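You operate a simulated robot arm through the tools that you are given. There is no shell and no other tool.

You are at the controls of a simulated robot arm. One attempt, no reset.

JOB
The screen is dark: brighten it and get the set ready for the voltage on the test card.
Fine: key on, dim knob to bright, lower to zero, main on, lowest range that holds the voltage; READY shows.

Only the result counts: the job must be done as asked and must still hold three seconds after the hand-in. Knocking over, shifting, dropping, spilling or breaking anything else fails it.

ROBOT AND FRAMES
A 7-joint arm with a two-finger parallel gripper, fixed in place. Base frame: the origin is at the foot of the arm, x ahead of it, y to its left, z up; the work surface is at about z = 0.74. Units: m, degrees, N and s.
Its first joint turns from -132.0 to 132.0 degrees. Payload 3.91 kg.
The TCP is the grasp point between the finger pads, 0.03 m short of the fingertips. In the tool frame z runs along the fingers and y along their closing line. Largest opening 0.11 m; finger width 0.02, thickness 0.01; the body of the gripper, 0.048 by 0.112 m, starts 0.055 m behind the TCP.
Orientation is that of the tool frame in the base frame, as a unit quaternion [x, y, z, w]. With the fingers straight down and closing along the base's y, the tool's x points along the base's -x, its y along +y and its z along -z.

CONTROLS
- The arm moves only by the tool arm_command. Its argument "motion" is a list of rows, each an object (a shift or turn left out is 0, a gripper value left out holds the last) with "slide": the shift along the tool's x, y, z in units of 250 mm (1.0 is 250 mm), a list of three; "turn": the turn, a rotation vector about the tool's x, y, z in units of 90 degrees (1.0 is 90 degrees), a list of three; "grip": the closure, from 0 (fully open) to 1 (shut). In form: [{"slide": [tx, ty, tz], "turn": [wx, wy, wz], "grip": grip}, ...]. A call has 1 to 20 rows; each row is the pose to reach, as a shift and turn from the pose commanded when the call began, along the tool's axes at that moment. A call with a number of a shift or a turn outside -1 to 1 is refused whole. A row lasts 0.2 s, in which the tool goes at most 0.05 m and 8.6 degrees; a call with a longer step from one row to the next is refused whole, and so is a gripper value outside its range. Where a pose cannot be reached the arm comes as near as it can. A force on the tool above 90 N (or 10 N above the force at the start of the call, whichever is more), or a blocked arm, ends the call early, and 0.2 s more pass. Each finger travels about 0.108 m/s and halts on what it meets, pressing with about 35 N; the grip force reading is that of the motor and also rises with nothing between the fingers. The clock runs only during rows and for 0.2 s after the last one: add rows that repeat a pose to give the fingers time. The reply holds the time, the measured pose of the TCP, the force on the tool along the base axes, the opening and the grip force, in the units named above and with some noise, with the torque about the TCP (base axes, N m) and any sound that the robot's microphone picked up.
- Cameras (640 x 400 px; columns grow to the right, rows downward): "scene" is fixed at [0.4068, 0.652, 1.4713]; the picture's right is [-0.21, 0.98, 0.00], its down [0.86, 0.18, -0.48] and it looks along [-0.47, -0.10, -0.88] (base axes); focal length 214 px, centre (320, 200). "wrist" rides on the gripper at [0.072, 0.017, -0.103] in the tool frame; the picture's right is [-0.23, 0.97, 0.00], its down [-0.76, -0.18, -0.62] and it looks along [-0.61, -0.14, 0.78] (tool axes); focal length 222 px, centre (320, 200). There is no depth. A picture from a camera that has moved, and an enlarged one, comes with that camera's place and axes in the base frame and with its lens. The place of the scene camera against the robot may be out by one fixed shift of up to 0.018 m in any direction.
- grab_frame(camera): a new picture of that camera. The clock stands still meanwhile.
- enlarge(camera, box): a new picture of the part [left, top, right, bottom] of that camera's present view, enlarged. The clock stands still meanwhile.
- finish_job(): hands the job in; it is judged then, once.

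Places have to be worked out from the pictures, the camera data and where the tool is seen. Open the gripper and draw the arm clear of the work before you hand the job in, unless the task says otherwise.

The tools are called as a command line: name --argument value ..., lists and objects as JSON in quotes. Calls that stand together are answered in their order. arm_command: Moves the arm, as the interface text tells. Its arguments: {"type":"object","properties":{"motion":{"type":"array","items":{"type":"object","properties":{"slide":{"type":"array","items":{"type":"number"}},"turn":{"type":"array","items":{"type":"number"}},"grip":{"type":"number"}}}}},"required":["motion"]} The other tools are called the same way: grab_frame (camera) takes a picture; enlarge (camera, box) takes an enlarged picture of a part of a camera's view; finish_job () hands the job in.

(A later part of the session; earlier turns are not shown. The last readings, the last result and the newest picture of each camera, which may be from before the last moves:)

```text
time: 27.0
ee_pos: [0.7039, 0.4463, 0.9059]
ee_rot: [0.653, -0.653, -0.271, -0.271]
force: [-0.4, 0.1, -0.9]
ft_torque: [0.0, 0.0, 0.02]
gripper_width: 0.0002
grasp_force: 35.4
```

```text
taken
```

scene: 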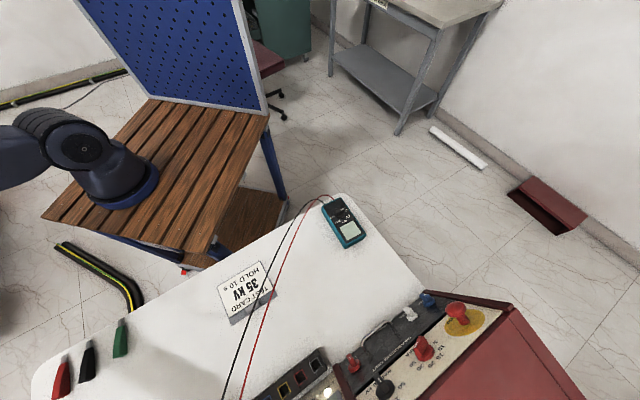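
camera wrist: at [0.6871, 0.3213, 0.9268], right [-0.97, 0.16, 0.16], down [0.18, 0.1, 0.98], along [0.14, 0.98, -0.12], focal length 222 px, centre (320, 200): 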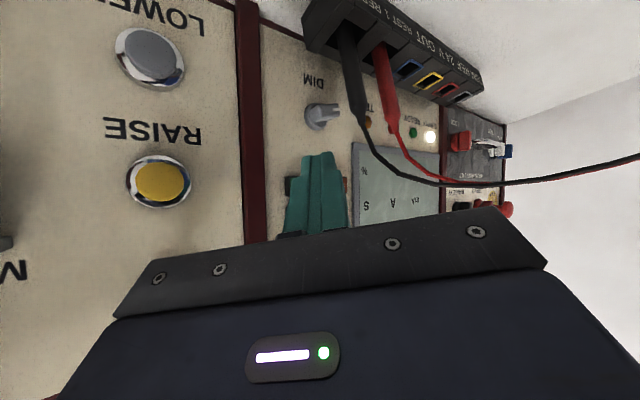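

The SUPPLY lamp is lit, so the key is on. Zooming on DIM and the leads.

enlarge --camera "wrist" --box '[260, 40, 450, 160]'

enlarge --camera "wrist" --box '[280, 60, 380, 150]'

```text
3.33 times, centred on (355, 100) of wrist
camera zoom: at [0.6871, 0.3213, 0.9268], right [-0.97, 0.16, 0.16], down [0.18, 0.1, 0.98], along [0.14, 0.98, -0.12], focal length 740 px, centre (203, 533)
```

zoom: 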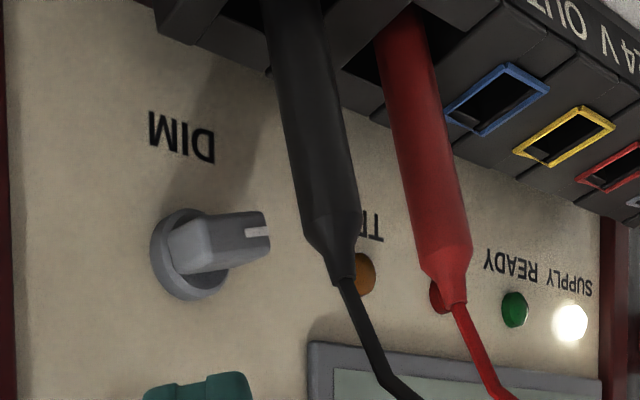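

```text
4.44 times, centred on (330, 105) of wrist
camera zoom: at [0.6871, 0.3213, 0.9268], right [-0.97, 0.16, 0.16], down [0.18, 0.1, 0.98], along [0.14, 0.98, -0.12], focal length 987 px, centre (276, 622)
```

zoom: 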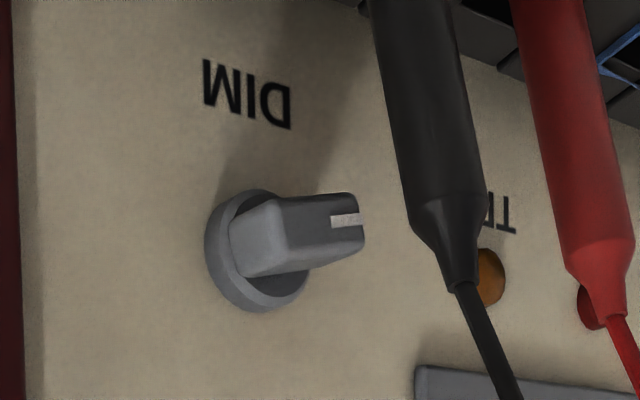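

Zooming further on the DIM knob to read its pointer direction.

enlarge --camera "wrist" --box '[300, 85, 370, 135]'

enlarge --camera "wrist" --box '[330, 90, 450, 240]'

```text
8.00 times, centred on (335, 110) of wrist
camera zoom: at [0.6871, 0.3213, 0.9268], right [-0.97, 0.16, 0.16], down [0.18, 0.1, 0.98], along [0.14, 0.98, -0.12], focal length 1777 px, centre (200, 920)
```

zoom: 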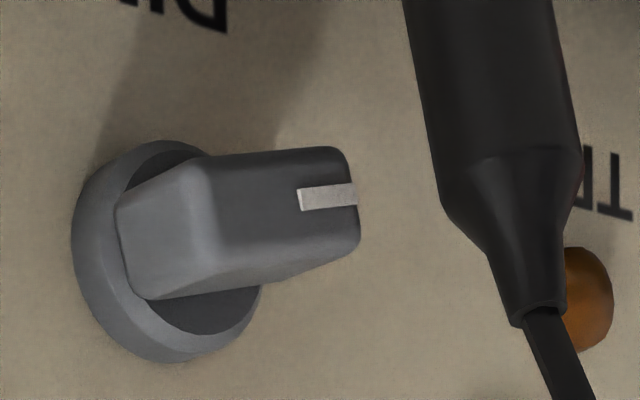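

```text
2.67 times, centred on (390, 165) of wrist
camera zoom: at [0.6871, 0.3213, 0.9268], right [-0.97, 0.16, 0.16], down [0.18, 0.1, 0.98], along [0.14, 0.98, -0.12], focal length 592 px, centre (133, 293)
```

zoom: 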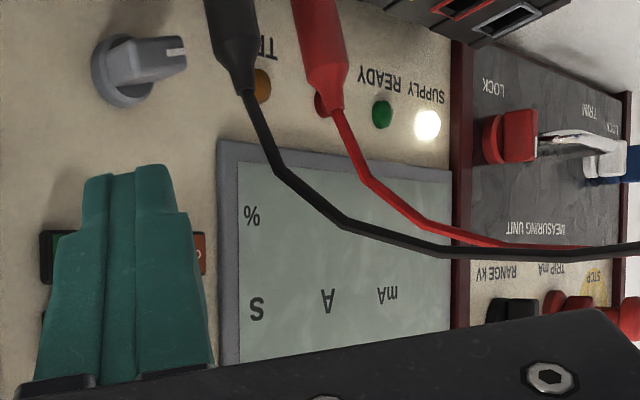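

Geometry worked out: DIM axis at about u −0.122, z 0.814 on the panel, pointer about 9 o'clock (mark at +u end); the black probe stands 4–5 cm in front of it (v ≈ 0.828, top z ≈ 0.85) with its cable rising to z ≈ 0.90 toward +u. I'll come from straight above, close along the panel behind the lead, so first raise and re-orient.

arm_command --motion '[{"slide": [-0.11, 0.05, -0.066], "grip": 1}, {"slide": [-0.22, 0.11, -0.132], "grip": 1}, {"slide": [-0.334, 0.171, -0.198], "turn": [0.05, 0, 0.05], "grip": 1}, {"slide": [-0.334, 0.171, -0.198], "turn": [0.11, 0, 0.11], "grip": 1}, {"slide": [-0.334, 0.171, -0.198], "turn": [0.17, 0, 0.17], "grip": 1}, {"slide": [-0.334, 0.171, -0.198], "turn": [0.23, 0, 0.23], "grip": 1}, {"slide": [-0.334, 0.171, -0.198], "turn": [0.29, 0, 0.29], "grip": 1}, {"slide": [-0.334, 0.171, -0.198], "turn": [0.3536, 0, 0.3536], "grip": 1}, {"slide": [-0.334, 0.171, -0.198], "turn": [0.3536, 0, 0.3536], "grip": 1}]'

arm_command --motion '[{"turn": [0, 0.08, 0], "grip": 1}, {"turn": [0, 0.16, 0], "grip": 1}, {"turn": [0, 0.24, 0], "grip": 1}, {"turn": [0, 0.32, 0], "grip": 1}, {"turn": [0, 0.389, 0], "grip": 1}, {"turn": [0, 0.389, 0], "grip": 1}]'

grab_frame --camera "wrist"

```text
time: 29.0
ee_pos: [0.6602, 0.4706, 0.9997]
ee_rot: [-0.353, 0.854, 0.146, 0.353]
force: [-0.1, 0.6, -0.1]
ft_torque: [-0.06, -0.1, -0.1]
gripper_width: 0.0
grasp_force: 34.9
```

```text
time: 30.4
ee_pos: [0.6599, 0.4686, 0.9996]
ee_rot: [-0.382, 0.92, 0.033, 0.08]
force: [0.4, -0.1, 0.5]
ft_torque: [-0.02, 0.0, -0.01]
gripper_width: 0.0002
grasp_force: 34.8
```

```text
taken
camera wrist: at [0.5854, 0.4182, 1.0878], right [-0.53, 0.85, 0.04], down [0.58, 0.33, 0.75], along [0.62, 0.42, -0.67], focal length 222 px, centre (320, 200)
```

wrist: 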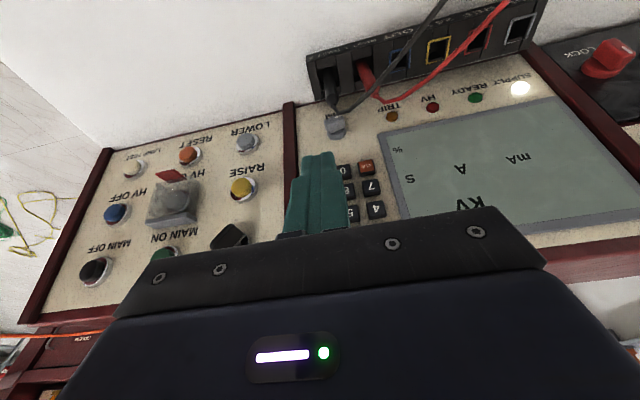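

Now pointing nearly straight down (10°). Zooming on DIM from here to refine its position.

enlarge --camera "wrist" --box '[290, 40, 410, 180]'

enlarge --camera "wrist" --box '[305, 95, 365, 140]'

```text
2.86 times, centred on (350, 110) of wrist
camera zoom: at [0.5854, 0.4182, 1.0878], right [-0.53, 0.85, 0.04], down [0.58, 0.33, 0.75], along [0.62, 0.42, -0.67], focal length 635 px, centre (234, 457)
```

zoom: 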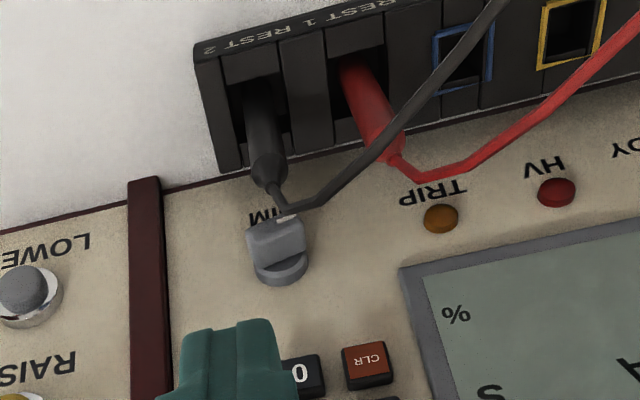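

```text
8.89 times, centred on (335, 118) of wrist
camera zoom: at [0.5854, 0.4182, 1.0878], right [-0.53, 0.85, 0.04], down [0.58, 0.33, 0.75], along [0.62, 0.42, -0.67], focal length 1974 px, centre (187, 933)
```

zoom: 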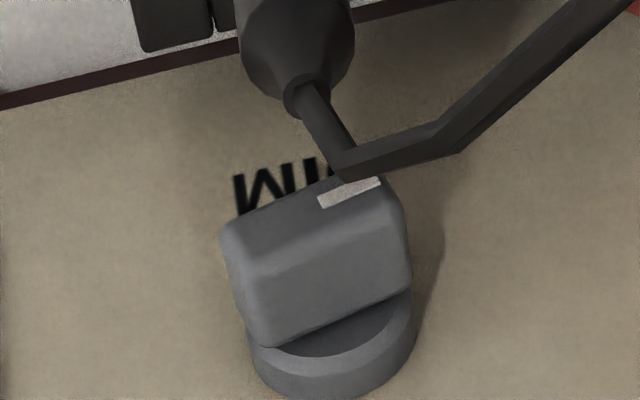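

I'll move over, behind the lead, and descend to a hover ~2.5 cm above the tail (right-hand end) of the DIM bar.

arm_command --motion '[{"slide": [-0.14, -0.015, 0.025], "grip": 1}, {"slide": [-0.28, -0.029, 0.049], "grip": 1}, {"slide": [-0.26, -0.029, 0.16], "grip": 1}, {"slide": [-0.24, -0.029, 0.276], "grip": 1}, {"slide": [-0.22, -0.029, 0.39], "grip": 1}, {"slide": [-0.199, -0.029, 0.506], "grip": 1}, {"slide": [-0.199, -0.029, 0.506], "grip": 1}]'

grab_frame --camera "wrist"

enlarge --camera "wrist" --box '[260, 90, 400, 200]'

```text
time: 32.0
ee_pos: [0.7152, 0.5143, 0.883]
ee_rot: [-0.382, 0.92, 0.033, 0.081]
force: [-0.5, 0.3, 1.2]
ft_torque: [0.01, -0.02, 0.03]
gripper_width: 0.0
grasp_force: 35.2
```

```text
taken
camera wrist: at [0.6409, 0.464, 0.9719], right [-0.53, 0.85, 0.04], down [0.58, 0.33, 0.75], along [0.62, 0.42, -0.66], focal length 222 px, centre (320, 200)
```

wrist: 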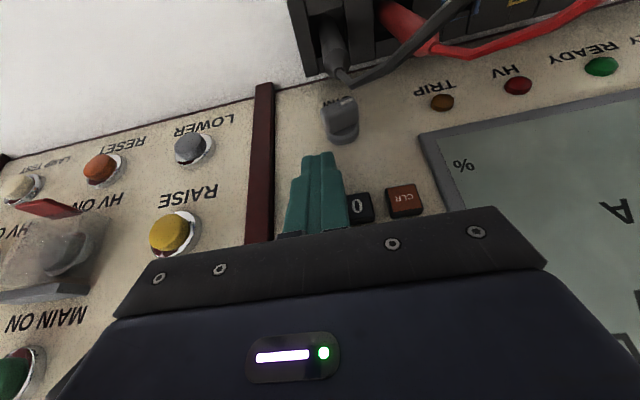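

```text
3.64 times, centred on (330, 145) of wrist
camera zoom: at [0.6409, 0.464, 0.9719], right [-0.53, 0.85, 0.04], down [0.58, 0.33, 0.75], along [0.62, 0.42, -0.66], focal length 808 px, centre (284, 400)
```

zoom: 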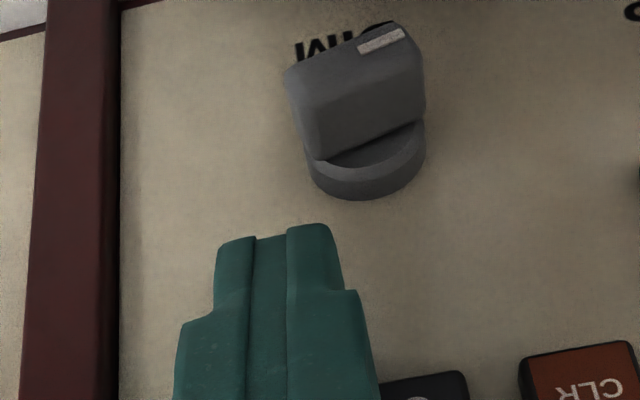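

Hover matches predictions (tip 19 mm right of the knob axis, ~17 mm off the panel). Now pressing the tail down along an arc to turn DIM clockwise.

arm_command --motion '[{"slide": [0.0249, 0, 0.0533], "grip": 1}, {"slide": [0.0418, 0.001, 0.0896], "grip": 1}, {"slide": [0.05, -0.002, 0.106], "grip": 1}, {"slide": [0.057, -0.004, 0.1222], "grip": 1}, {"slide": [0.0655, 0.003, 0.1403], "grip": 1}, {"slide": [0.0655, 0.003, 0.1403], "grip": 1}]'

enlarge --camera "wrist" --box '[240, 60, 440, 200]'

```text
time: 33.4
ee_pos: [0.711, 0.5068, 0.8455]
ee_rot: [-0.381, 0.921, 0.034, 0.081]
force: [27.2, -18.8, -1.7]
ft_torque: [-0.55, -0.77, -0.48]
gripper_width: 0.0001
grasp_force: 35.2
```

```text
2.86 times, centred on (340, 130) of wrist
camera zoom: at [0.6355, 0.455, 0.9335], right [-0.53, 0.85, 0.04], down [0.58, 0.33, 0.75], along [0.62, 0.42, -0.67], focal length 635 px, centre (263, 400)
```

zoom: 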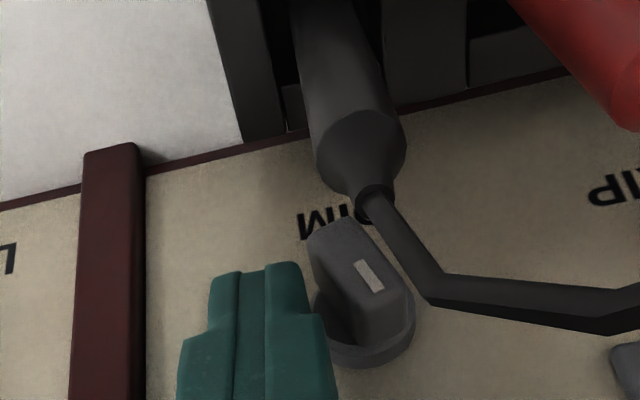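

DIM turned about 65° so far and the bar is following. Continuing the arc to bring the pointer to the top.

arm_command --motion '[{"slide": [0.005, 0.01, 0.011], "grip": 1}, {"slide": [0.0085, 0.02, 0.018], "grip": 1}, {"slide": [0.0085, 0.028, 0.018], "grip": 1}, {"slide": [0.0085, 0.028, 0.018], "grip": 1}]'

enlarge --camera "wrist" --box '[240, 60, 440, 200]'

grab_frame --camera "wrist"

```text
time: 34.4
ee_pos: [0.7078, 0.5053, 0.8382]
ee_rot: [-0.379, 0.921, 0.03, 0.08]
force: [43.7, -47.6, -32.0]
ft_torque: [-1.75, -0.95, -0.81]
gripper_width: 0.0
grasp_force: 35.6
```

```text
2.86 times, centred on (340, 130) of wrist
camera zoom: at [0.6321, 0.4558, 0.9266], right [-0.53, 0.85, 0.03], down [0.58, 0.33, 0.74], along [0.62, 0.41, -0.67], focal length 635 px, centre (263, 400)
```

zoom: 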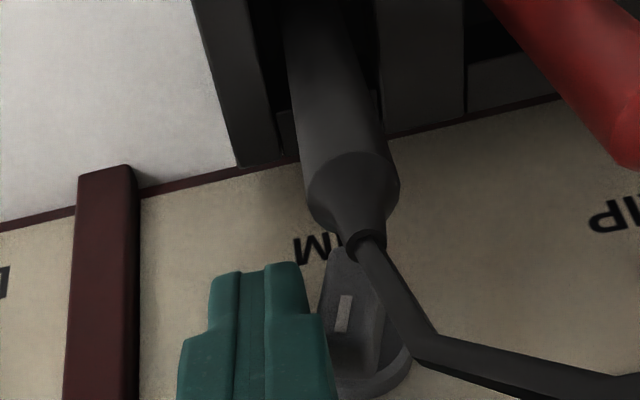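

```text
taken
camera wrist: at [0.6321, 0.4558, 0.9266], right [-0.53, 0.85, 0.03], down [0.58, 0.33, 0.74], along [0.62, 0.41, -0.67], focal length 222 px, centre (320, 200)
```

wrist: 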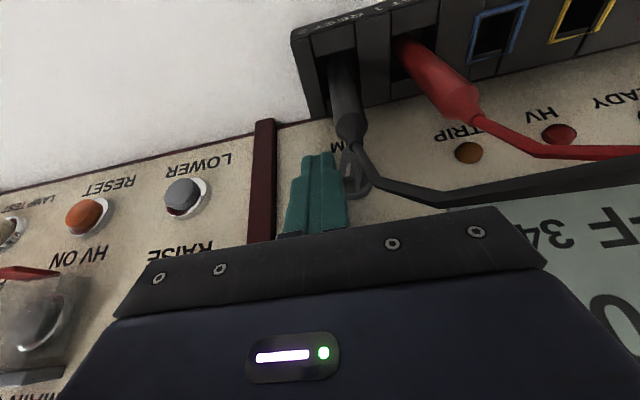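

The display now shows faint readings, so turning clockwise brightens it. Backing off sideways and up to view the display and knob.

arm_command --motion '[{"slide": [0, -0.03, 0], "grip": 1}, {"slide": [-0.03, -0.04, -0.07], "grip": 1}, {"slide": [-0.065, -0.04, -0.14], "grip": 1}, {"slide": [-0.1, -0.04, -0.22], "grip": 1}, {"slide": [-0.15, -0.04, -0.33], "grip": 1}, {"slide": [-0.15, -0.04, -0.33], "grip": 1}]'

grab_frame --camera "wrist"

enlarge --camera "wrist" --box '[300, 70, 420, 160]'

```text
time: 35.8
ee_pos: [0.7262, 0.5221, 0.9295]
ee_rot: [-0.382, 0.92, 0.033, 0.081]
force: [-3.7, -2.4, 0.4]
ft_torque: [-0.03, 0.11, 0.0]
gripper_width: 0.0
grasp_force: 35.0
heard: click, click
```

```text
taken
camera wrist: at [0.6505, 0.4703, 1.0181], right [-0.53, 0.85, 0.04], down [0.58, 0.33, 0.75], along [0.62, 0.42, -0.66], focal length 222 px, centre (320, 200)
```

wrist: 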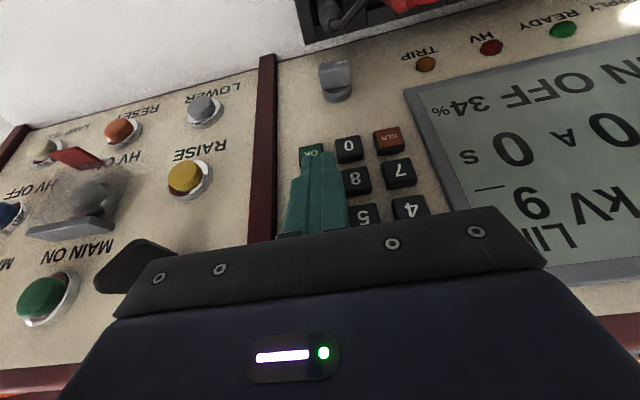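

```text
4.44 times, centred on (360, 115) of wrist
camera zoom: at [0.6505, 0.4703, 1.0181], right [-0.53, 0.85, 0.04], down [0.58, 0.33, 0.75], along [0.62, 0.42, -0.66], focal length 987 px, centre (142, 578)
```

zoom: 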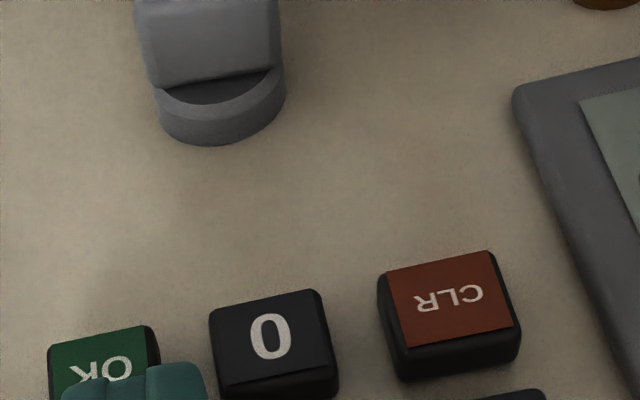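

I heard clicks and there's slight contact — the finger is probably brushing the keypad's OK key. Backing straight away from the panel, then reading the display.

arm_command --motion '[{"slide": [0.1, 0, 0], "grip": 1}, {"slide": [0.2, 0, -0.1], "grip": 1}, {"slide": [0.3, 0, -0.25], "grip": 1}, {"slide": [0.4, 0, -0.4], "grip": 1}, {"slide": [0.4, 0, -0.4], "grip": 1}]'

grab_frame --camera "wrist"

enlarge --camera "wrist" --box '[320, 90, 580, 260]'

```text
time: 37.0
ee_pos: [0.6439, 0.439, 1.0098]
ee_rot: [-0.382, 0.92, 0.034, 0.081]
force: [0.7, 1.3, -0.7]
ft_torque: [0.02, 0.0, 0.02]
gripper_width: 0.0
grasp_force: 35.4
```

```text
taken
camera wrist: at [0.5686, 0.3879, 1.0972], right [-0.53, 0.85, 0.04], down [0.58, 0.33, 0.75], along [0.62, 0.42, -0.67], focal length 222 px, centre (320, 200)
```

wrist: 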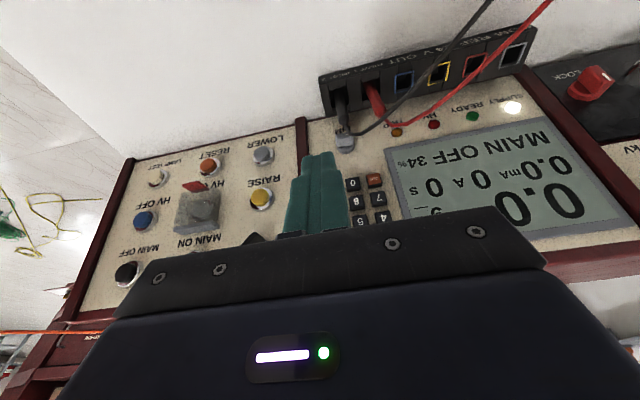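

```text
2.35 times, centred on (450, 175) of wrist
camera zoom: at [0.5686, 0.3879, 1.0972], right [-0.53, 0.85, 0.04], down [0.58, 0.33, 0.75], along [0.62, 0.42, -0.67], focal length 523 px, centre (14, 259)
```

zoom: 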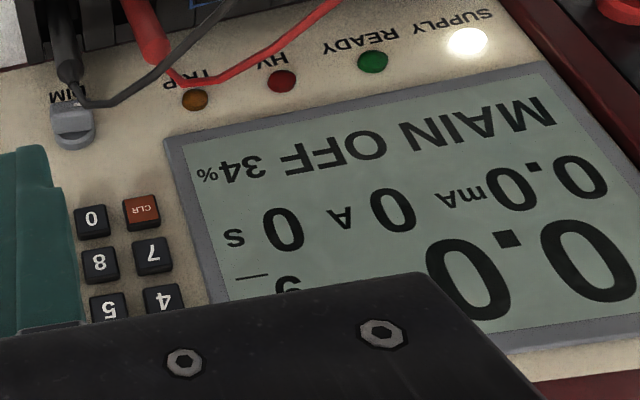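

The display is now bright: "MAIN OFF 34 %". Something was entered in the LIM field ("9_"), so I need a clear look at the LIM field and the DIM pointer.

enlarge --camera "wrist" --box '[315, 115, 375, 160]'

arm_command --motion '[{"slide": [0.1, -0.15, 0], "grip": 1}, {"slide": [0.2, -0.3, 0], "grip": 1}, {"slide": [0.2, -0.45, 0], "grip": 1}, {"slide": [0.2, -0.45, 0], "grip": 1}]'

grab_frame --camera "wrist"

```text
8.89 times, centred on (345, 138) of wrist
camera zoom: at [0.5686, 0.3879, 1.0972], right [-0.53, 0.85, 0.04], down [0.58, 0.33, 0.75], along [0.62, 0.42, -0.67], focal length 1974 px, centre (98, 756)
```

zoom: 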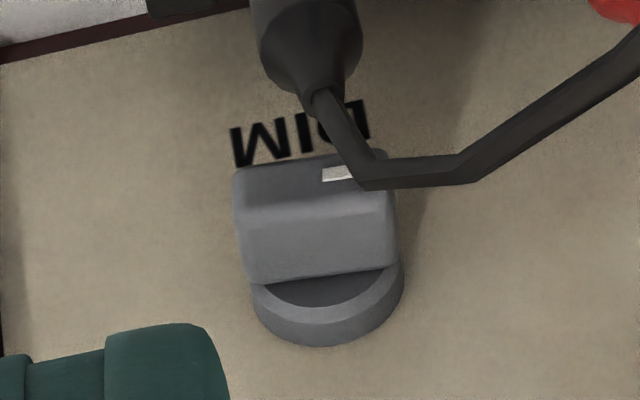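

```text
time: 38.0
ee_pos: [0.6877, 0.3249, 1.0009]
ee_rot: [-0.382, 0.92, 0.033, 0.08]
force: [0.0, -0.1, -0.4]
ft_torque: [0.0, 0.02, 0.01]
gripper_width: 0.0002
grasp_force: 35.0
```

```text
taken
camera wrist: at [0.6133, 0.2736, 1.0894], right [-0.53, 0.85, 0.04], down [0.58, 0.33, 0.75], along [0.62, 0.42, -0.67], focal length 222 px, centre (320, 200)
```

wrist: 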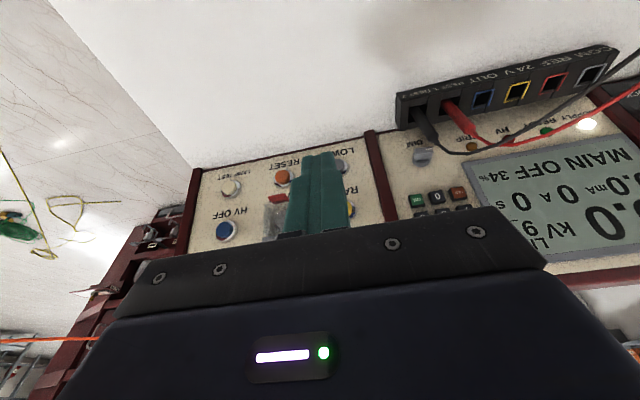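

Need a clean view of the LIM field; zooming in here.

enlarge --camera "wrist" --box '[400, 120, 640, 270]'

enlarge --camera "wrist" --box '[395, 130, 455, 175]'

```text
2.67 times, centred on (520, 195) of wrist
camera zoom: at [0.6133, 0.2736, 1.0894], right [-0.53, 0.85, 0.04], down [0.58, 0.33, 0.75], along [0.62, 0.42, -0.67], focal length 592 px, centre (-213, 213)
```

zoom: 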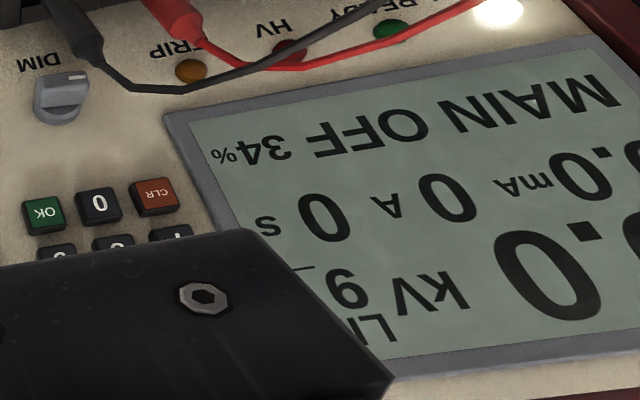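

```text
8.89 times, centred on (425, 152) of wrist
camera zoom: at [0.6133, 0.2736, 1.0894], right [-0.53, 0.85, 0.04], down [0.58, 0.33, 0.75], along [0.62, 0.42, -0.67], focal length 1974 px, centre (-613, 622)
```

zoom: 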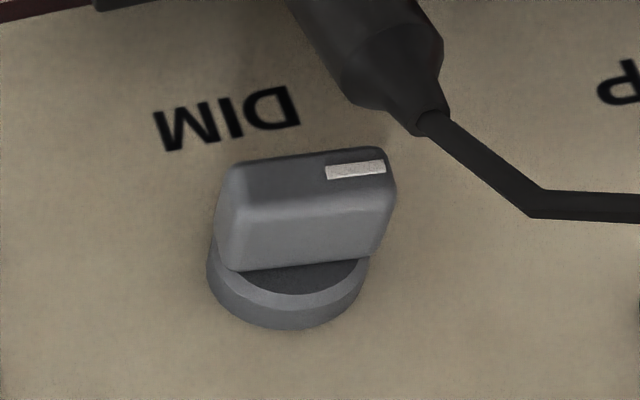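

DIM got dragged back counter-clockwise when I lifted with side contact (pointer now ~9 o'clock again), and the finger brushed keypad keys above it (LIM entry "9_"). I'll redo the push: hover over the tail again, staying well off the keypad.

arm_command --motion '[{"slide": [-0.12, 0.09, 0.02], "grip": 1}, {"slide": [-0.24, 0.18, 0.042], "grip": 1}, {"slide": [-0.36, 0.275, 0.064], "grip": 1}, {"slide": [-0.48, 0.37, 0.085], "grip": 1}, {"slide": [-0.606, 0.458, 0.107], "grip": 1}, {"slide": [-0.58, 0.458, 0.23], "grip": 1}, {"slide": [-0.56, 0.458, 0.35], "grip": 1}, {"slide": [-0.54, 0.458, 0.47], "grip": 1}, {"slide": [-0.524, 0.458, 0.571], "grip": 1}, {"slide": [-0.524, 0.458, 0.571], "grip": 1}]'

enlarge --camera "wrist" --box '[260, 90, 400, 200]'

```text
time: 40.2
ee_pos: [0.7176, 0.5137, 0.885]
ee_rot: [-0.382, 0.92, 0.034, 0.081]
force: [0.9, -0.3, 0.3]
ft_torque: [-0.01, 0.0, 0.0]
gripper_width: 0.0
grasp_force: 35.2
```

```text
3.64 times, centred on (330, 145) of wrist
camera zoom: at [0.6413, 0.4632, 0.9722], right [-0.53, 0.85, 0.04], down [0.58, 0.33, 0.75], along [0.62, 0.42, -0.66], focal length 808 px, centre (284, 400)
```

zoom: 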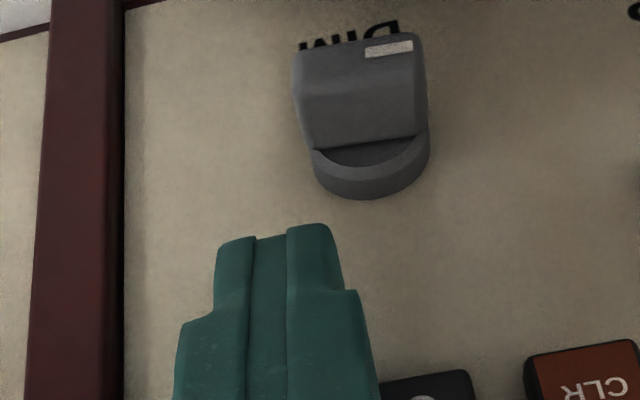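

Same hover position as before. Pressing the tail down along the earlier arc (ends near 12 o'clock), then retreating sideways 15 mm before lifting.

arm_command --motion '[{"slide": [0.0249, 0, 0.0533], "grip": 1}, {"slide": [0.0418, 0.001, 0.0896], "grip": 1}, {"slide": [0.05, -0.002, 0.106], "grip": 1}, {"slide": [0.057, -0.004, 0.1222], "grip": 1}, {"slide": [0.0655, 0.003, 0.1403], "grip": 1}, {"slide": [0.0655, 0.003, 0.1403], "grip": 1}, {"slide": [0.0655, -0.03, 0.1403], "grip": 1}, {"slide": [0.0655, -0.08, 0.1403], "grip": 1}, {"slide": [0.0655, -0.08, 0.1403], "grip": 1}]'

grab_frame --camera "wrist"

enlarge --camera "wrist" --box '[260, 60, 440, 190]'

```text
time: 42.2
ee_pos: [0.7227, 0.4937, 0.846]
ee_rot: [-0.382, 0.92, 0.033, 0.081]
force: [1.5, 0.0, 0.5]
ft_torque: [0.03, 0.0, 0.05]
gripper_width: 0.0001
grasp_force: 34.8
```

```text
taken
camera wrist: at [0.6477, 0.4426, 0.9345], right [-0.53, 0.85, 0.04], down [0.58, 0.33, 0.75], along [0.62, 0.42, -0.67], focal length 222 px, centre (320, 200)
```

wrist: 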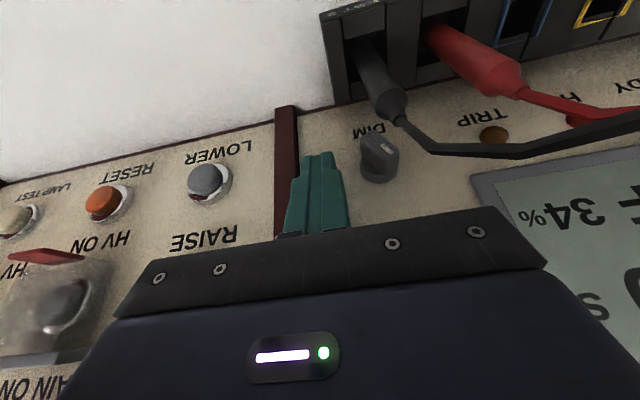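

```text
3.08 times, centred on (350, 125) of wrist
camera zoom: at [0.6477, 0.4426, 0.9345], right [-0.53, 0.85, 0.04], down [0.58, 0.33, 0.75], along [0.62, 0.42, -0.67], focal length 684 px, centre (228, 431)
```

zoom: 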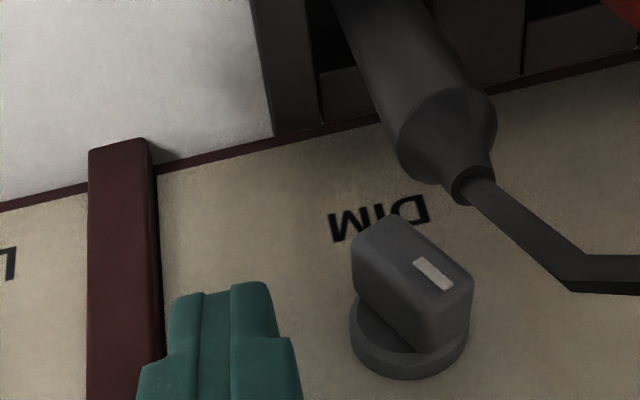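

DIM pointer is now at about 11 o'clock and stays there. Next I'll lift over and come down on the left side of the pointer to push it on clockwise.

arm_command --motion '[{"slide": [-0.024, 0, -0.138], "grip": 1}, {"slide": [-0.049, 0, -0.276], "grip": 1}, {"slide": [-0.049, 0.12, -0.276], "grip": 1}, {"slide": [-0.049, 0.255, -0.276], "grip": 1}, {"slide": [-0.028, 0.255, -0.158], "grip": 1}, {"slide": [-0.016, 0.255, -0.09], "grip": 1}, {"slide": [-0.016, 0.255, -0.09], "grip": 1}]'

grab_frame --camera "wrist"

enlarge --camera "wrist" --box '[230, 80, 410, 210]'

```text
time: 43.8
ee_pos: [0.6776, 0.5383, 0.8689]
ee_rot: [-0.382, 0.92, 0.033, 0.081]
force: [0.1, 0.1, -0.5]
ft_torque: [-0.03, 0.01, 0.01]
gripper_width: 0.0002
grasp_force: 35.1
```

```text
taken
camera wrist: at [0.6026, 0.4876, 0.9568], right [-0.53, 0.85, 0.04], down [0.58, 0.33, 0.75], along [0.62, 0.42, -0.66], focal length 222 px, centre (320, 200)
```

wrist: 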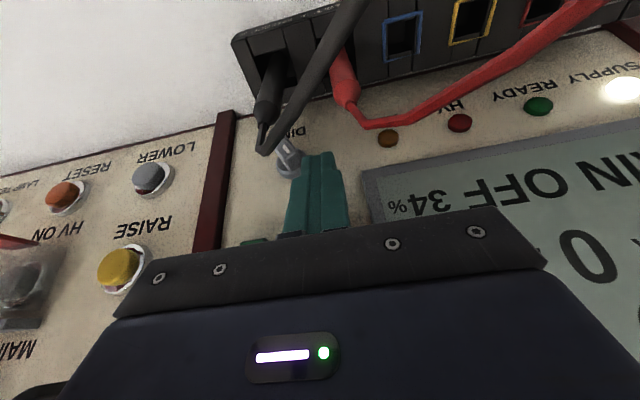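

```text
3.08 times, centred on (320, 145) of wrist
camera zoom: at [0.6026, 0.4876, 0.9568], right [-0.53, 0.85, 0.04], down [0.58, 0.33, 0.75], along [0.62, 0.42, -0.66], focal length 684 px, centre (320, 369)
```

zoom: 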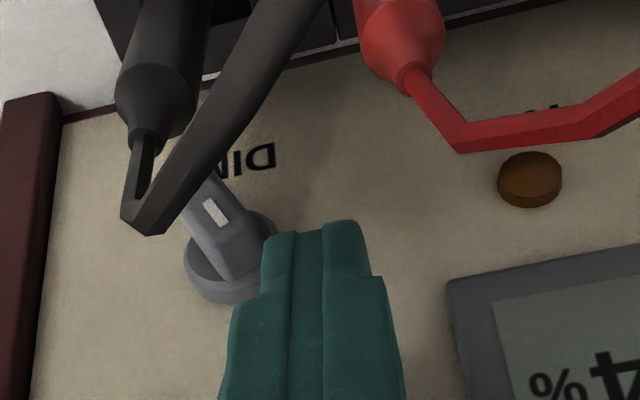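

Finger is just left of the pointer. Lowering 15 mm and sweeping right over the top to carry the pointer clockwise.

arm_command --motion '[{"slide": [0.0066, 0, 0.0614], "grip": 1}, {"slide": [0.005, -0.034, 0.0577], "grip": 1}, {"slide": [-0.001, -0.045, 0.045], "grip": 1}, {"slide": [-0.007, -0.052, 0.0324], "grip": 1}, {"slide": [-0.011, -0.068, 0.0233], "grip": 1}, {"slide": [-0.0095, -0.082, 0.027], "grip": 1}, {"slide": [-0.0044, -0.096, 0.038], "grip": 1}, {"slide": [-0.0044, -0.096, 0.038], "grip": 1}]'

grab_frame --camera "wrist"

enlarge --camera "wrist" --box '[250, 80, 430, 210]'

```text
time: 45.6
ee_pos: [0.697, 0.523, 0.859]
ee_rot: [-0.382, 0.92, 0.034, 0.08]
force: [0.0, 0.0, 1.6]
ft_torque: [-0.01, 0.0, 0.01]
gripper_width: 0.0001
grasp_force: 35.1
```

```text
taken
camera wrist: at [0.6221, 0.4722, 0.9483], right [-0.53, 0.85, 0.04], down [0.58, 0.33, 0.75], along [0.62, 0.42, -0.67], focal length 222 px, centre (320, 200)
```

wrist: 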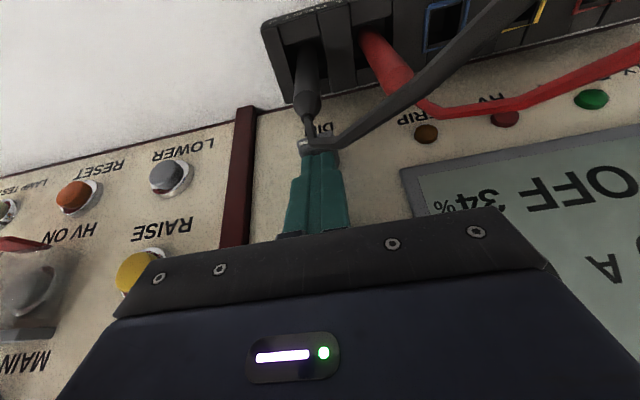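

```text
3.08 times, centred on (340, 145) of wrist
camera zoom: at [0.6221, 0.4722, 0.9483], right [-0.53, 0.85, 0.04], down [0.58, 0.33, 0.75], along [0.62, 0.42, -0.67], focal length 684 px, centre (258, 369)
```

zoom: 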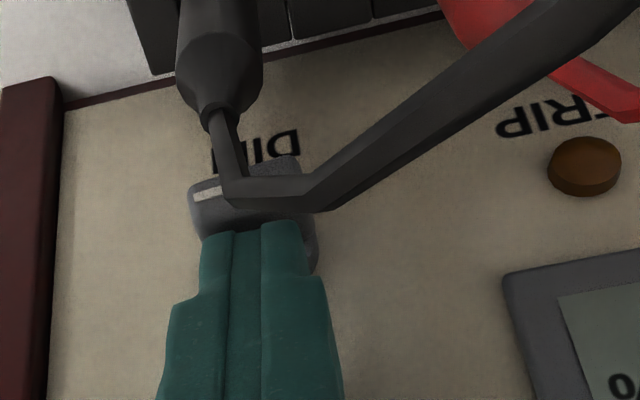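

The pointer mark has swung over to about 3 o'clock, display remains bright. I'll shift right and press the pointer further down to find the clockwise stop.

arm_command --motion '[{"slide": [-0.01, -0.04, -0.0218], "grip": 1}, {"slide": [-0.01, -0.076, -0.0218], "grip": 1}, {"slide": [0, -0.076, 0], "grip": 1}, {"slide": [0.008, -0.08, 0.016], "grip": 1}, {"slide": [0.0149, -0.082, 0.0319], "grip": 1}, {"slide": [0.0149, -0.082, 0.0319], "grip": 1}]'

enlarge --camera "wrist" --box '[250, 80, 430, 210]'

```text
time: 47.0
ee_pos: [0.7111, 0.5062, 0.8529]
ee_rot: [-0.381, 0.921, 0.034, 0.081]
force: [5.9, -4.1, 19.4]
ft_torque: [-0.1, -0.01, 0.02]
gripper_width: 0.0
grasp_force: 34.8
```

```text
3.08 times, centred on (340, 145) of wrist
camera zoom: at [0.6354, 0.4557, 0.941], right [-0.53, 0.85, 0.04], down [0.58, 0.33, 0.75], along [0.62, 0.42, -0.66], focal length 684 px, centre (258, 369)
```

zoom: 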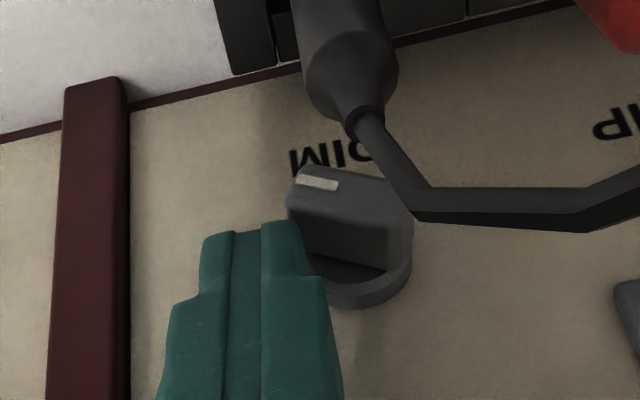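

Pointer is now past 3 o'clock (~115°). One more small press to see if it meets the stop.

arm_command --motion '[{"slide": [0.004, 0.003, 0.01], "grip": 1}, {"slide": [0.0084, 0.006, 0.018], "grip": 1}, {"slide": [0.0084, 0.006, 0.018], "grip": 1}]'

enlarge --camera "wrist" --box '[250, 80, 430, 210]'

```text
time: 47.8
ee_pos: [0.7103, 0.5056, 0.8514]
ee_rot: [-0.382, 0.92, 0.034, 0.086]
force: [29.0, -11.9, 75.9]
ft_torque: [-0.13, -0.22, 0.03]
gripper_width: 0.0
grasp_force: 34.9
```

```text
3.08 times, centred on (340, 145) of wrist
camera zoom: at [0.6348, 0.4553, 0.9398], right [-0.53, 0.85, 0.04], down [0.57, 0.32, 0.75], along [0.62, 0.42, -0.66], focal length 684 px, centre (258, 369)
```

zoom: 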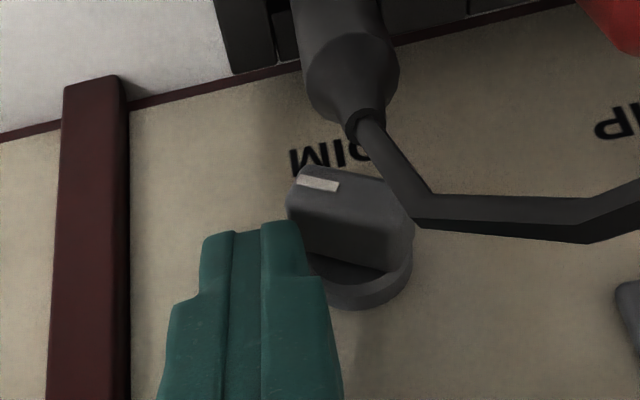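

Force rose to ~80 N with no further motion: the clockwise (bright) stop is reached. Retreating straight up along the tool axis.

arm_command --motion '[{"slide": [0, 0, -0.05], "grip": 1}, {"slide": [0, 0, -0.15], "grip": 1}, {"slide": [0.02, 0, -0.3], "grip": 1}, {"slide": [0.1, 0, -0.45], "grip": 1}, {"slide": [0.2, 0, -0.6], "grip": 1}, {"slide": [0.2, 0, -0.6], "grip": 1}]'

grab_frame --camera "wrist"

enlarge --camera "wrist" --box '[320, 90, 580, 260]'

```text
time: 49.2
ee_pos: [0.6557, 0.4538, 0.9849]
ee_rot: [-0.382, 0.92, 0.033, 0.081]
force: [0.2, -0.1, 0.0]
ft_torque: [-0.01, -0.03, -0.01]
gripper_width: 0.0002
grasp_force: 35.1
```

```text
taken
camera wrist: at [0.5795, 0.4034, 1.0732], right [-0.53, 0.85, 0.04], down [0.58, 0.33, 0.75], along [0.62, 0.42, -0.67], focal length 222 px, centre (320, 200)
```

wrist: 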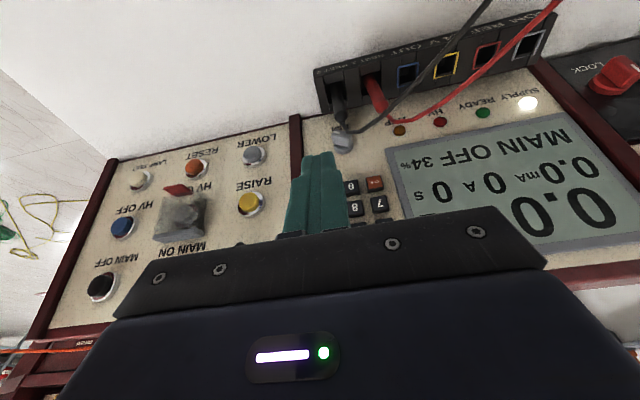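

```text
2.35 times, centred on (450, 175) of wrist
camera zoom: at [0.5795, 0.4034, 1.0732], right [-0.53, 0.85, 0.04], down [0.58, 0.33, 0.75], along [0.62, 0.42, -0.67], focal length 523 px, centre (14, 259)
```

zoom: 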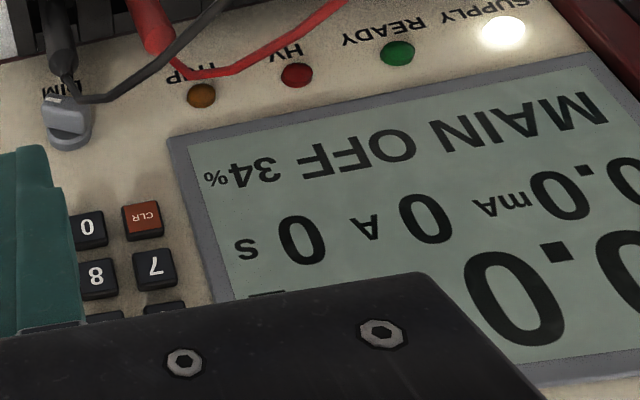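

DIM now sits at its bright stop and the screen reads "MAIN OFF 34 %". Next is LOWER: moving to 4 cm in front of the grey LOWER button with the tool pitched 60°.

arm_command --motion '[{"slide": [0, -0.15, 0], "turn": [0, -0.08, 0], "grip": 1}, {"slide": [0, -0.3, 0], "turn": [0, -0.16, 0], "grip": 1}, {"slide": [0, -0.449, 0], "turn": [0, -0.24, 0], "grip": 1}, {"slide": [0.01, -0.449, 0.164], "turn": [0, -0.32, 0], "grip": 1}, {"slide": [0.02, -0.449, 0.328], "turn": [0, -0.4, 0], "grip": 1}, {"slide": [0.03, -0.449, 0.492], "turn": [0, -0.48, 0], "grip": 1}, {"slide": [0.039, -0.449, 0.656], "turn": [0, -0.5556, 0], "grip": 1}, {"slide": [0.039, -0.449, 0.656], "turn": [0, -0.5556, 0], "grip": 1}]'

grab_frame --camera "wrist"

enlarge --camera "wrist" --box '[260, 80, 400, 200]'

```text
time: 51.0
ee_pos: [0.7463, 0.3878, 0.8225]
ee_rot: [-0.332, 0.8, 0.192, 0.462]
force: [0.1, -0.2, -0.1]
ft_torque: [-0.02, 0.01, 0.04]
gripper_width: 0.0
grasp_force: 34.5
```

```text
taken
camera wrist: at [0.6455, 0.3109, 0.8109], right [-0.61, 0.77, 0.2], down [0.01, -0.24, 0.97], along [0.79, 0.59, 0.14], focal length 222 px, centre (320, 200)
```

wrist: 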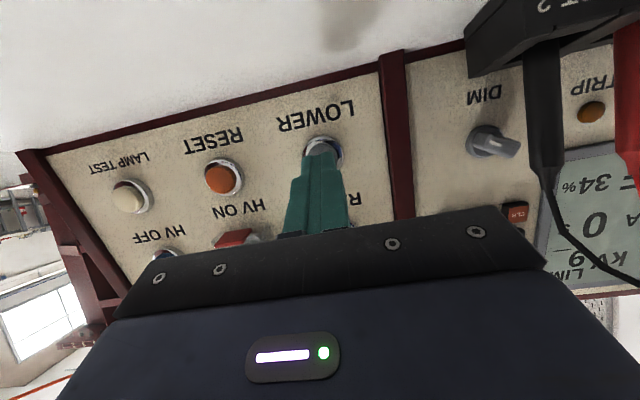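

```text
3.33 times, centred on (330, 140) of wrist
camera zoom: at [0.6455, 0.3109, 0.8109], right [-0.61, 0.77, 0.2], down [0.01, -0.24, 0.97], along [0.79, 0.59, 0.14], focal length 740 px, centre (287, 400)
```

zoom: 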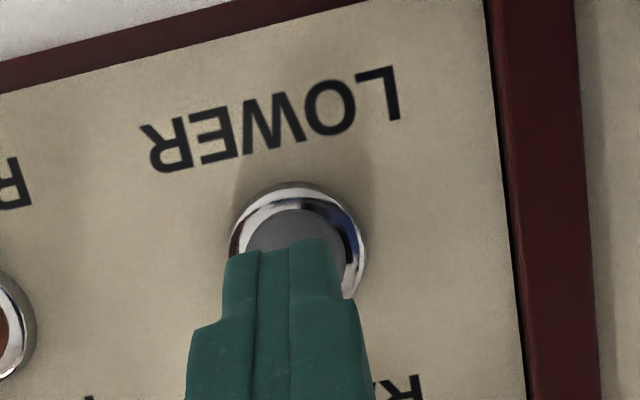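

Well aligned with LOWER, and the display's "34 %" is visible from here. Pressing along the panel normal.

arm_command --motion '[{"slide": [-0.0207, 0, 0.0773], "grip": 1}, {"slide": [-0.0373, 0, 0.1391], "grip": 1}, {"slide": [-0.0414, 0, 0.1546], "grip": 1}, {"slide": [-0.0445, 0, 0.1662], "grip": 1}, {"slide": [-0.0455, 0, 0.17], "grip": 1}]'

grab_frame --camera "wrist"

```text
time: 52.2
ee_pos: [0.777, 0.4182, 0.8112]
ee_rot: [-0.333, 0.8, 0.192, 0.461]
force: [-29.8, -25.6, 11.1]
ft_torque: [-0.01, -0.11, 0.1]
gripper_width: 0.0
grasp_force: 35.4
heard: click
```

```text
taken
camera wrist: at [0.6752, 0.3404, 0.7992], right [-0.61, 0.77, 0.2], down [0.01, -0.24, 0.97], along [0.79, 0.59, 0.13], focal length 222 px, centre (320, 200)
```

wrist: 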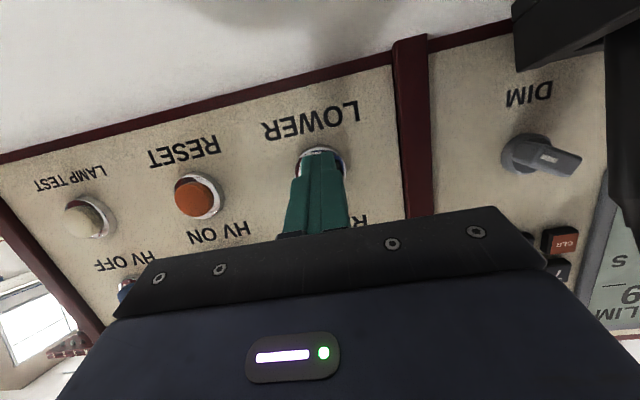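

LOWER clicked and is held (~40 N). Checking DIM pointer and whether I can see the percentage while holding.

enlarge --camera "wrist" --box '[480, 110, 640, 210]'

arm_command --motion '[{"slide": [0, 0, 0], "grip": 1}, {"slide": [0, 0, 0], "grip": 1}, {"slide": [0, 0, 0], "grip": 1}, {"slide": [0, 0, 0], "grip": 1}, {"slide": [0, 0, 0], "grip": 1}, {"slide": [0, 0, 0], "grip": 1}, {"slide": [0, 0, 0], "grip": 1}, {"slide": [0, 0, 0], "grip": 1}, {"slide": [0, 0, 0], "grip": 1}, {"slide": [0, 0, 0], "grip": 1}, {"slide": [0, 0, 0], "grip": 1}, {"slide": [0, 0, 0], "grip": 1}, {"slide": [0, 0, 0], "grip": 1}, {"slide": [0, 0, 0], "grip": 1}, {"slide": [0, 0, 0], "grip": 1}, {"slide": [0, 0, 0], "grip": 1}, {"slide": [0, 0, 0], "grip": 1}, {"slide": [0, 0, 0], "grip": 1}, {"slide": [0, 0, 0], "grip": 1}, {"slide": [0, 0, 0], "grip": 1}]'

enlarge --camera "wrist" --box '[480, 110, 640, 330]'

```text
4.00 times, centred on (560, 160) of wrist
camera zoom: at [0.6752, 0.3404, 0.7992], right [-0.61, 0.77, 0.2], down [0.01, -0.24, 0.97], along [0.79, 0.59, 0.13], focal length 888 px, centre (-640, 360)
```

zoom: 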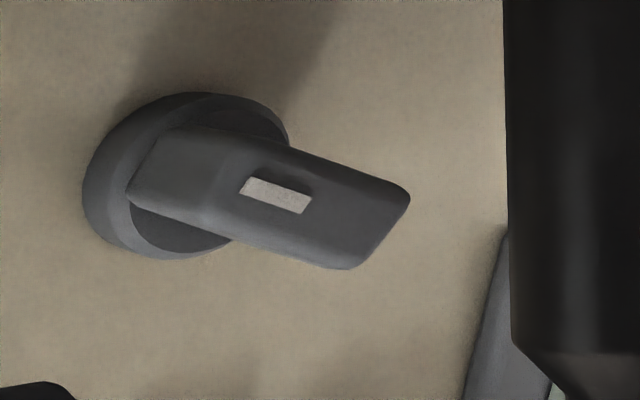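

```text
time: 56.4
ee_pos: [0.7767, 0.418, 0.8118]
ee_rot: [-0.332, 0.8, 0.192, 0.462]
force: [-35.9, -28.0, -0.4]
ft_torque: [-0.18, 0.24, 0.14]
gripper_width: 0.0
grasp_force: 35.1
```

```text
1.82 times, centred on (560, 220) of wrist
camera zoom: at [0.6757, 0.3406, 0.7994], right [-0.61, 0.77, 0.2], down [0.01, -0.24, 0.97], along [0.79, 0.59, 0.13], focal length 404 px, centre (-116, 164)
```

zoom: 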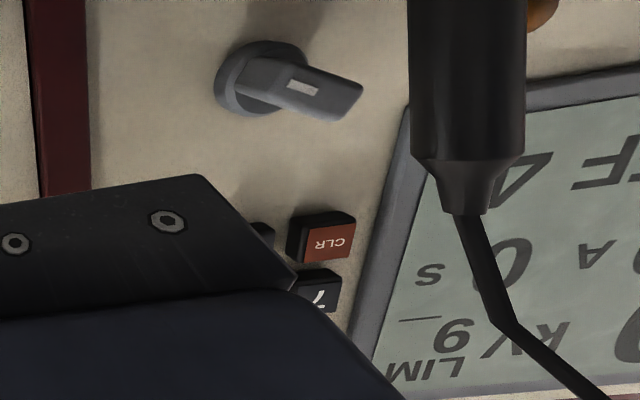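

The reading is dropping (about "4 %" now). Holding LOWER longer.

arm_command --motion '[{"slide": [0, 0, 0], "grip": 1}, {"slide": [0, 0, 0], "grip": 1}, {"slide": [0, 0, 0], "grip": 1}, {"slide": [0, 0, 0], "grip": 1}, {"slide": [0, 0, 0], "grip": 1}, {"slide": [0, 0, 0], "grip": 1}, {"slide": [0, 0, 0], "grip": 1}, {"slide": [0, 0, 0], "grip": 1}, {"slide": [0, 0, 0], "grip": 1}, {"slide": [0, 0, 0], "grip": 1}, {"slide": [0, 0, 0], "grip": 1}, {"slide": [0, 0, 0], "grip": 1}]'

enlarge --camera "wrist" --box '[480, 110, 640, 330]'

```text
time: 59.0
ee_pos: [0.7771, 0.4176, 0.8108]
ee_rot: [-0.332, 0.8, 0.192, 0.462]
force: [-34.1, -28.6, 2.9]
ft_torque: [-0.14, 0.13, 0.1]
gripper_width: 0.0001
grasp_force: 35.3
```

```text
1.82 times, centred on (560, 220) of wrist
camera zoom: at [0.6758, 0.3406, 0.7995], right [-0.61, 0.77, 0.2], down [0.01, -0.24, 0.97], along [0.79, 0.59, 0.13], focal length 404 px, centre (-116, 164)
```

zoom: 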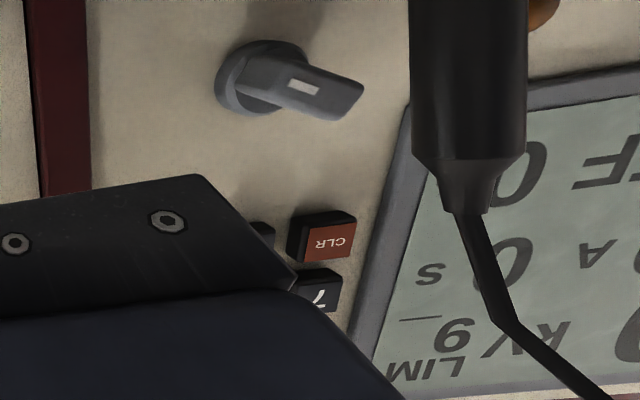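

The display shows 0 %. Releasing LOWER, retreating, and moving to 4 cm in front of MAIN ON.

arm_command --motion '[{"slide": [0.026, 0, -0.097], "grip": 1}, {"slide": [0.052, 0, -0.194], "grip": 1}, {"slide": [-0.08, 0, -0.27], "grip": 1}, {"slide": [-0.212, 0, -0.346], "grip": 1}, {"slide": [-0.344, 0, -0.422], "grip": 1}, {"slide": [-0.476, 0, -0.498], "grip": 1}, {"slide": [-0.476, -0.13, -0.498], "grip": 1}, {"slide": [-0.476, -0.27, -0.498], "grip": 1}, {"slide": [-0.476, -0.395, -0.498], "grip": 1}, {"slide": [-0.523, -0.395, -0.416], "grip": 1}, {"slide": [-0.57, -0.395, -0.334], "grip": 1}, {"slide": [-0.57, -0.395, -0.334], "grip": 1}]'

grab_frame --camera "wrist"

enlarge --camera "wrist" --box '[250, 80, 410, 200]'

```text
time: 61.6
ee_pos: [0.8471, 0.3484, 0.9763]
ee_rot: [-0.331, 0.8, 0.191, 0.462]
force: [0.3, 0.3, 0.0]
ft_torque: [-0.02, 0.04, 0.02]
gripper_width: 0.0003
grasp_force: 35.2
```

```text
taken
camera wrist: at [0.7457, 0.2713, 0.9643], right [-0.61, 0.77, 0.2], down [0.01, -0.24, 0.97], along [0.79, 0.59, 0.13], focal length 222 px, centre (320, 200)
```

wrist: 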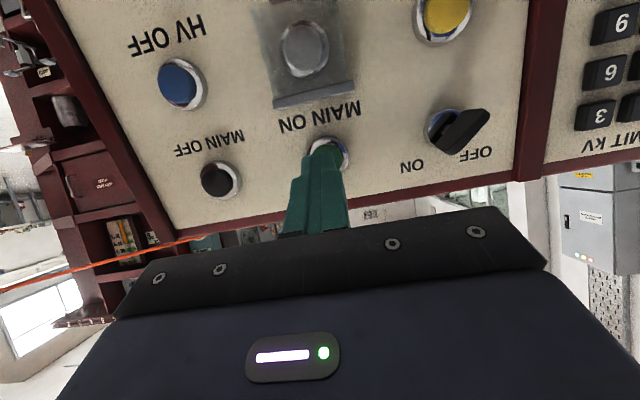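

```text
3.33 times, centred on (330, 140) of wrist
camera zoom: at [0.7457, 0.2713, 0.9643], right [-0.61, 0.77, 0.2], down [0.01, -0.24, 0.97], along [0.79, 0.59, 0.13], focal length 740 px, centre (287, 400)
```

zoom: 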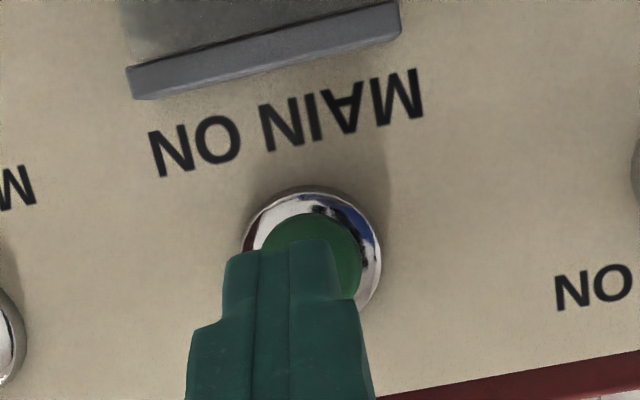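

MAIN ON is slightly up/left of my line; correcting by ~3.5 mm in u and 2.5 mm up, then pressing.

arm_command --motion '[{"slide": [-0.0097, 0.014, -0.0026], "grip": 1}, {"slide": [-0.0304, 0.014, 0.0747], "grip": 1}, {"slide": [-0.0459, 0.014, 0.1326], "grip": 1}, {"slide": [-0.0511, 0.014, 0.152], "grip": 1}, {"slide": [-0.0511, 0.014, 0.152], "grip": 1}]'

```text
time: 62.8
ee_pos: [0.8708, 0.3767, 0.9699]
ee_rot: [-0.332, 0.8, 0.191, 0.462]
force: [-29.4, -24.2, 16.0]
ft_torque: [0.15, -0.21, 0.14]
gripper_width: 0.0
grasp_force: 34.9
heard: click
```

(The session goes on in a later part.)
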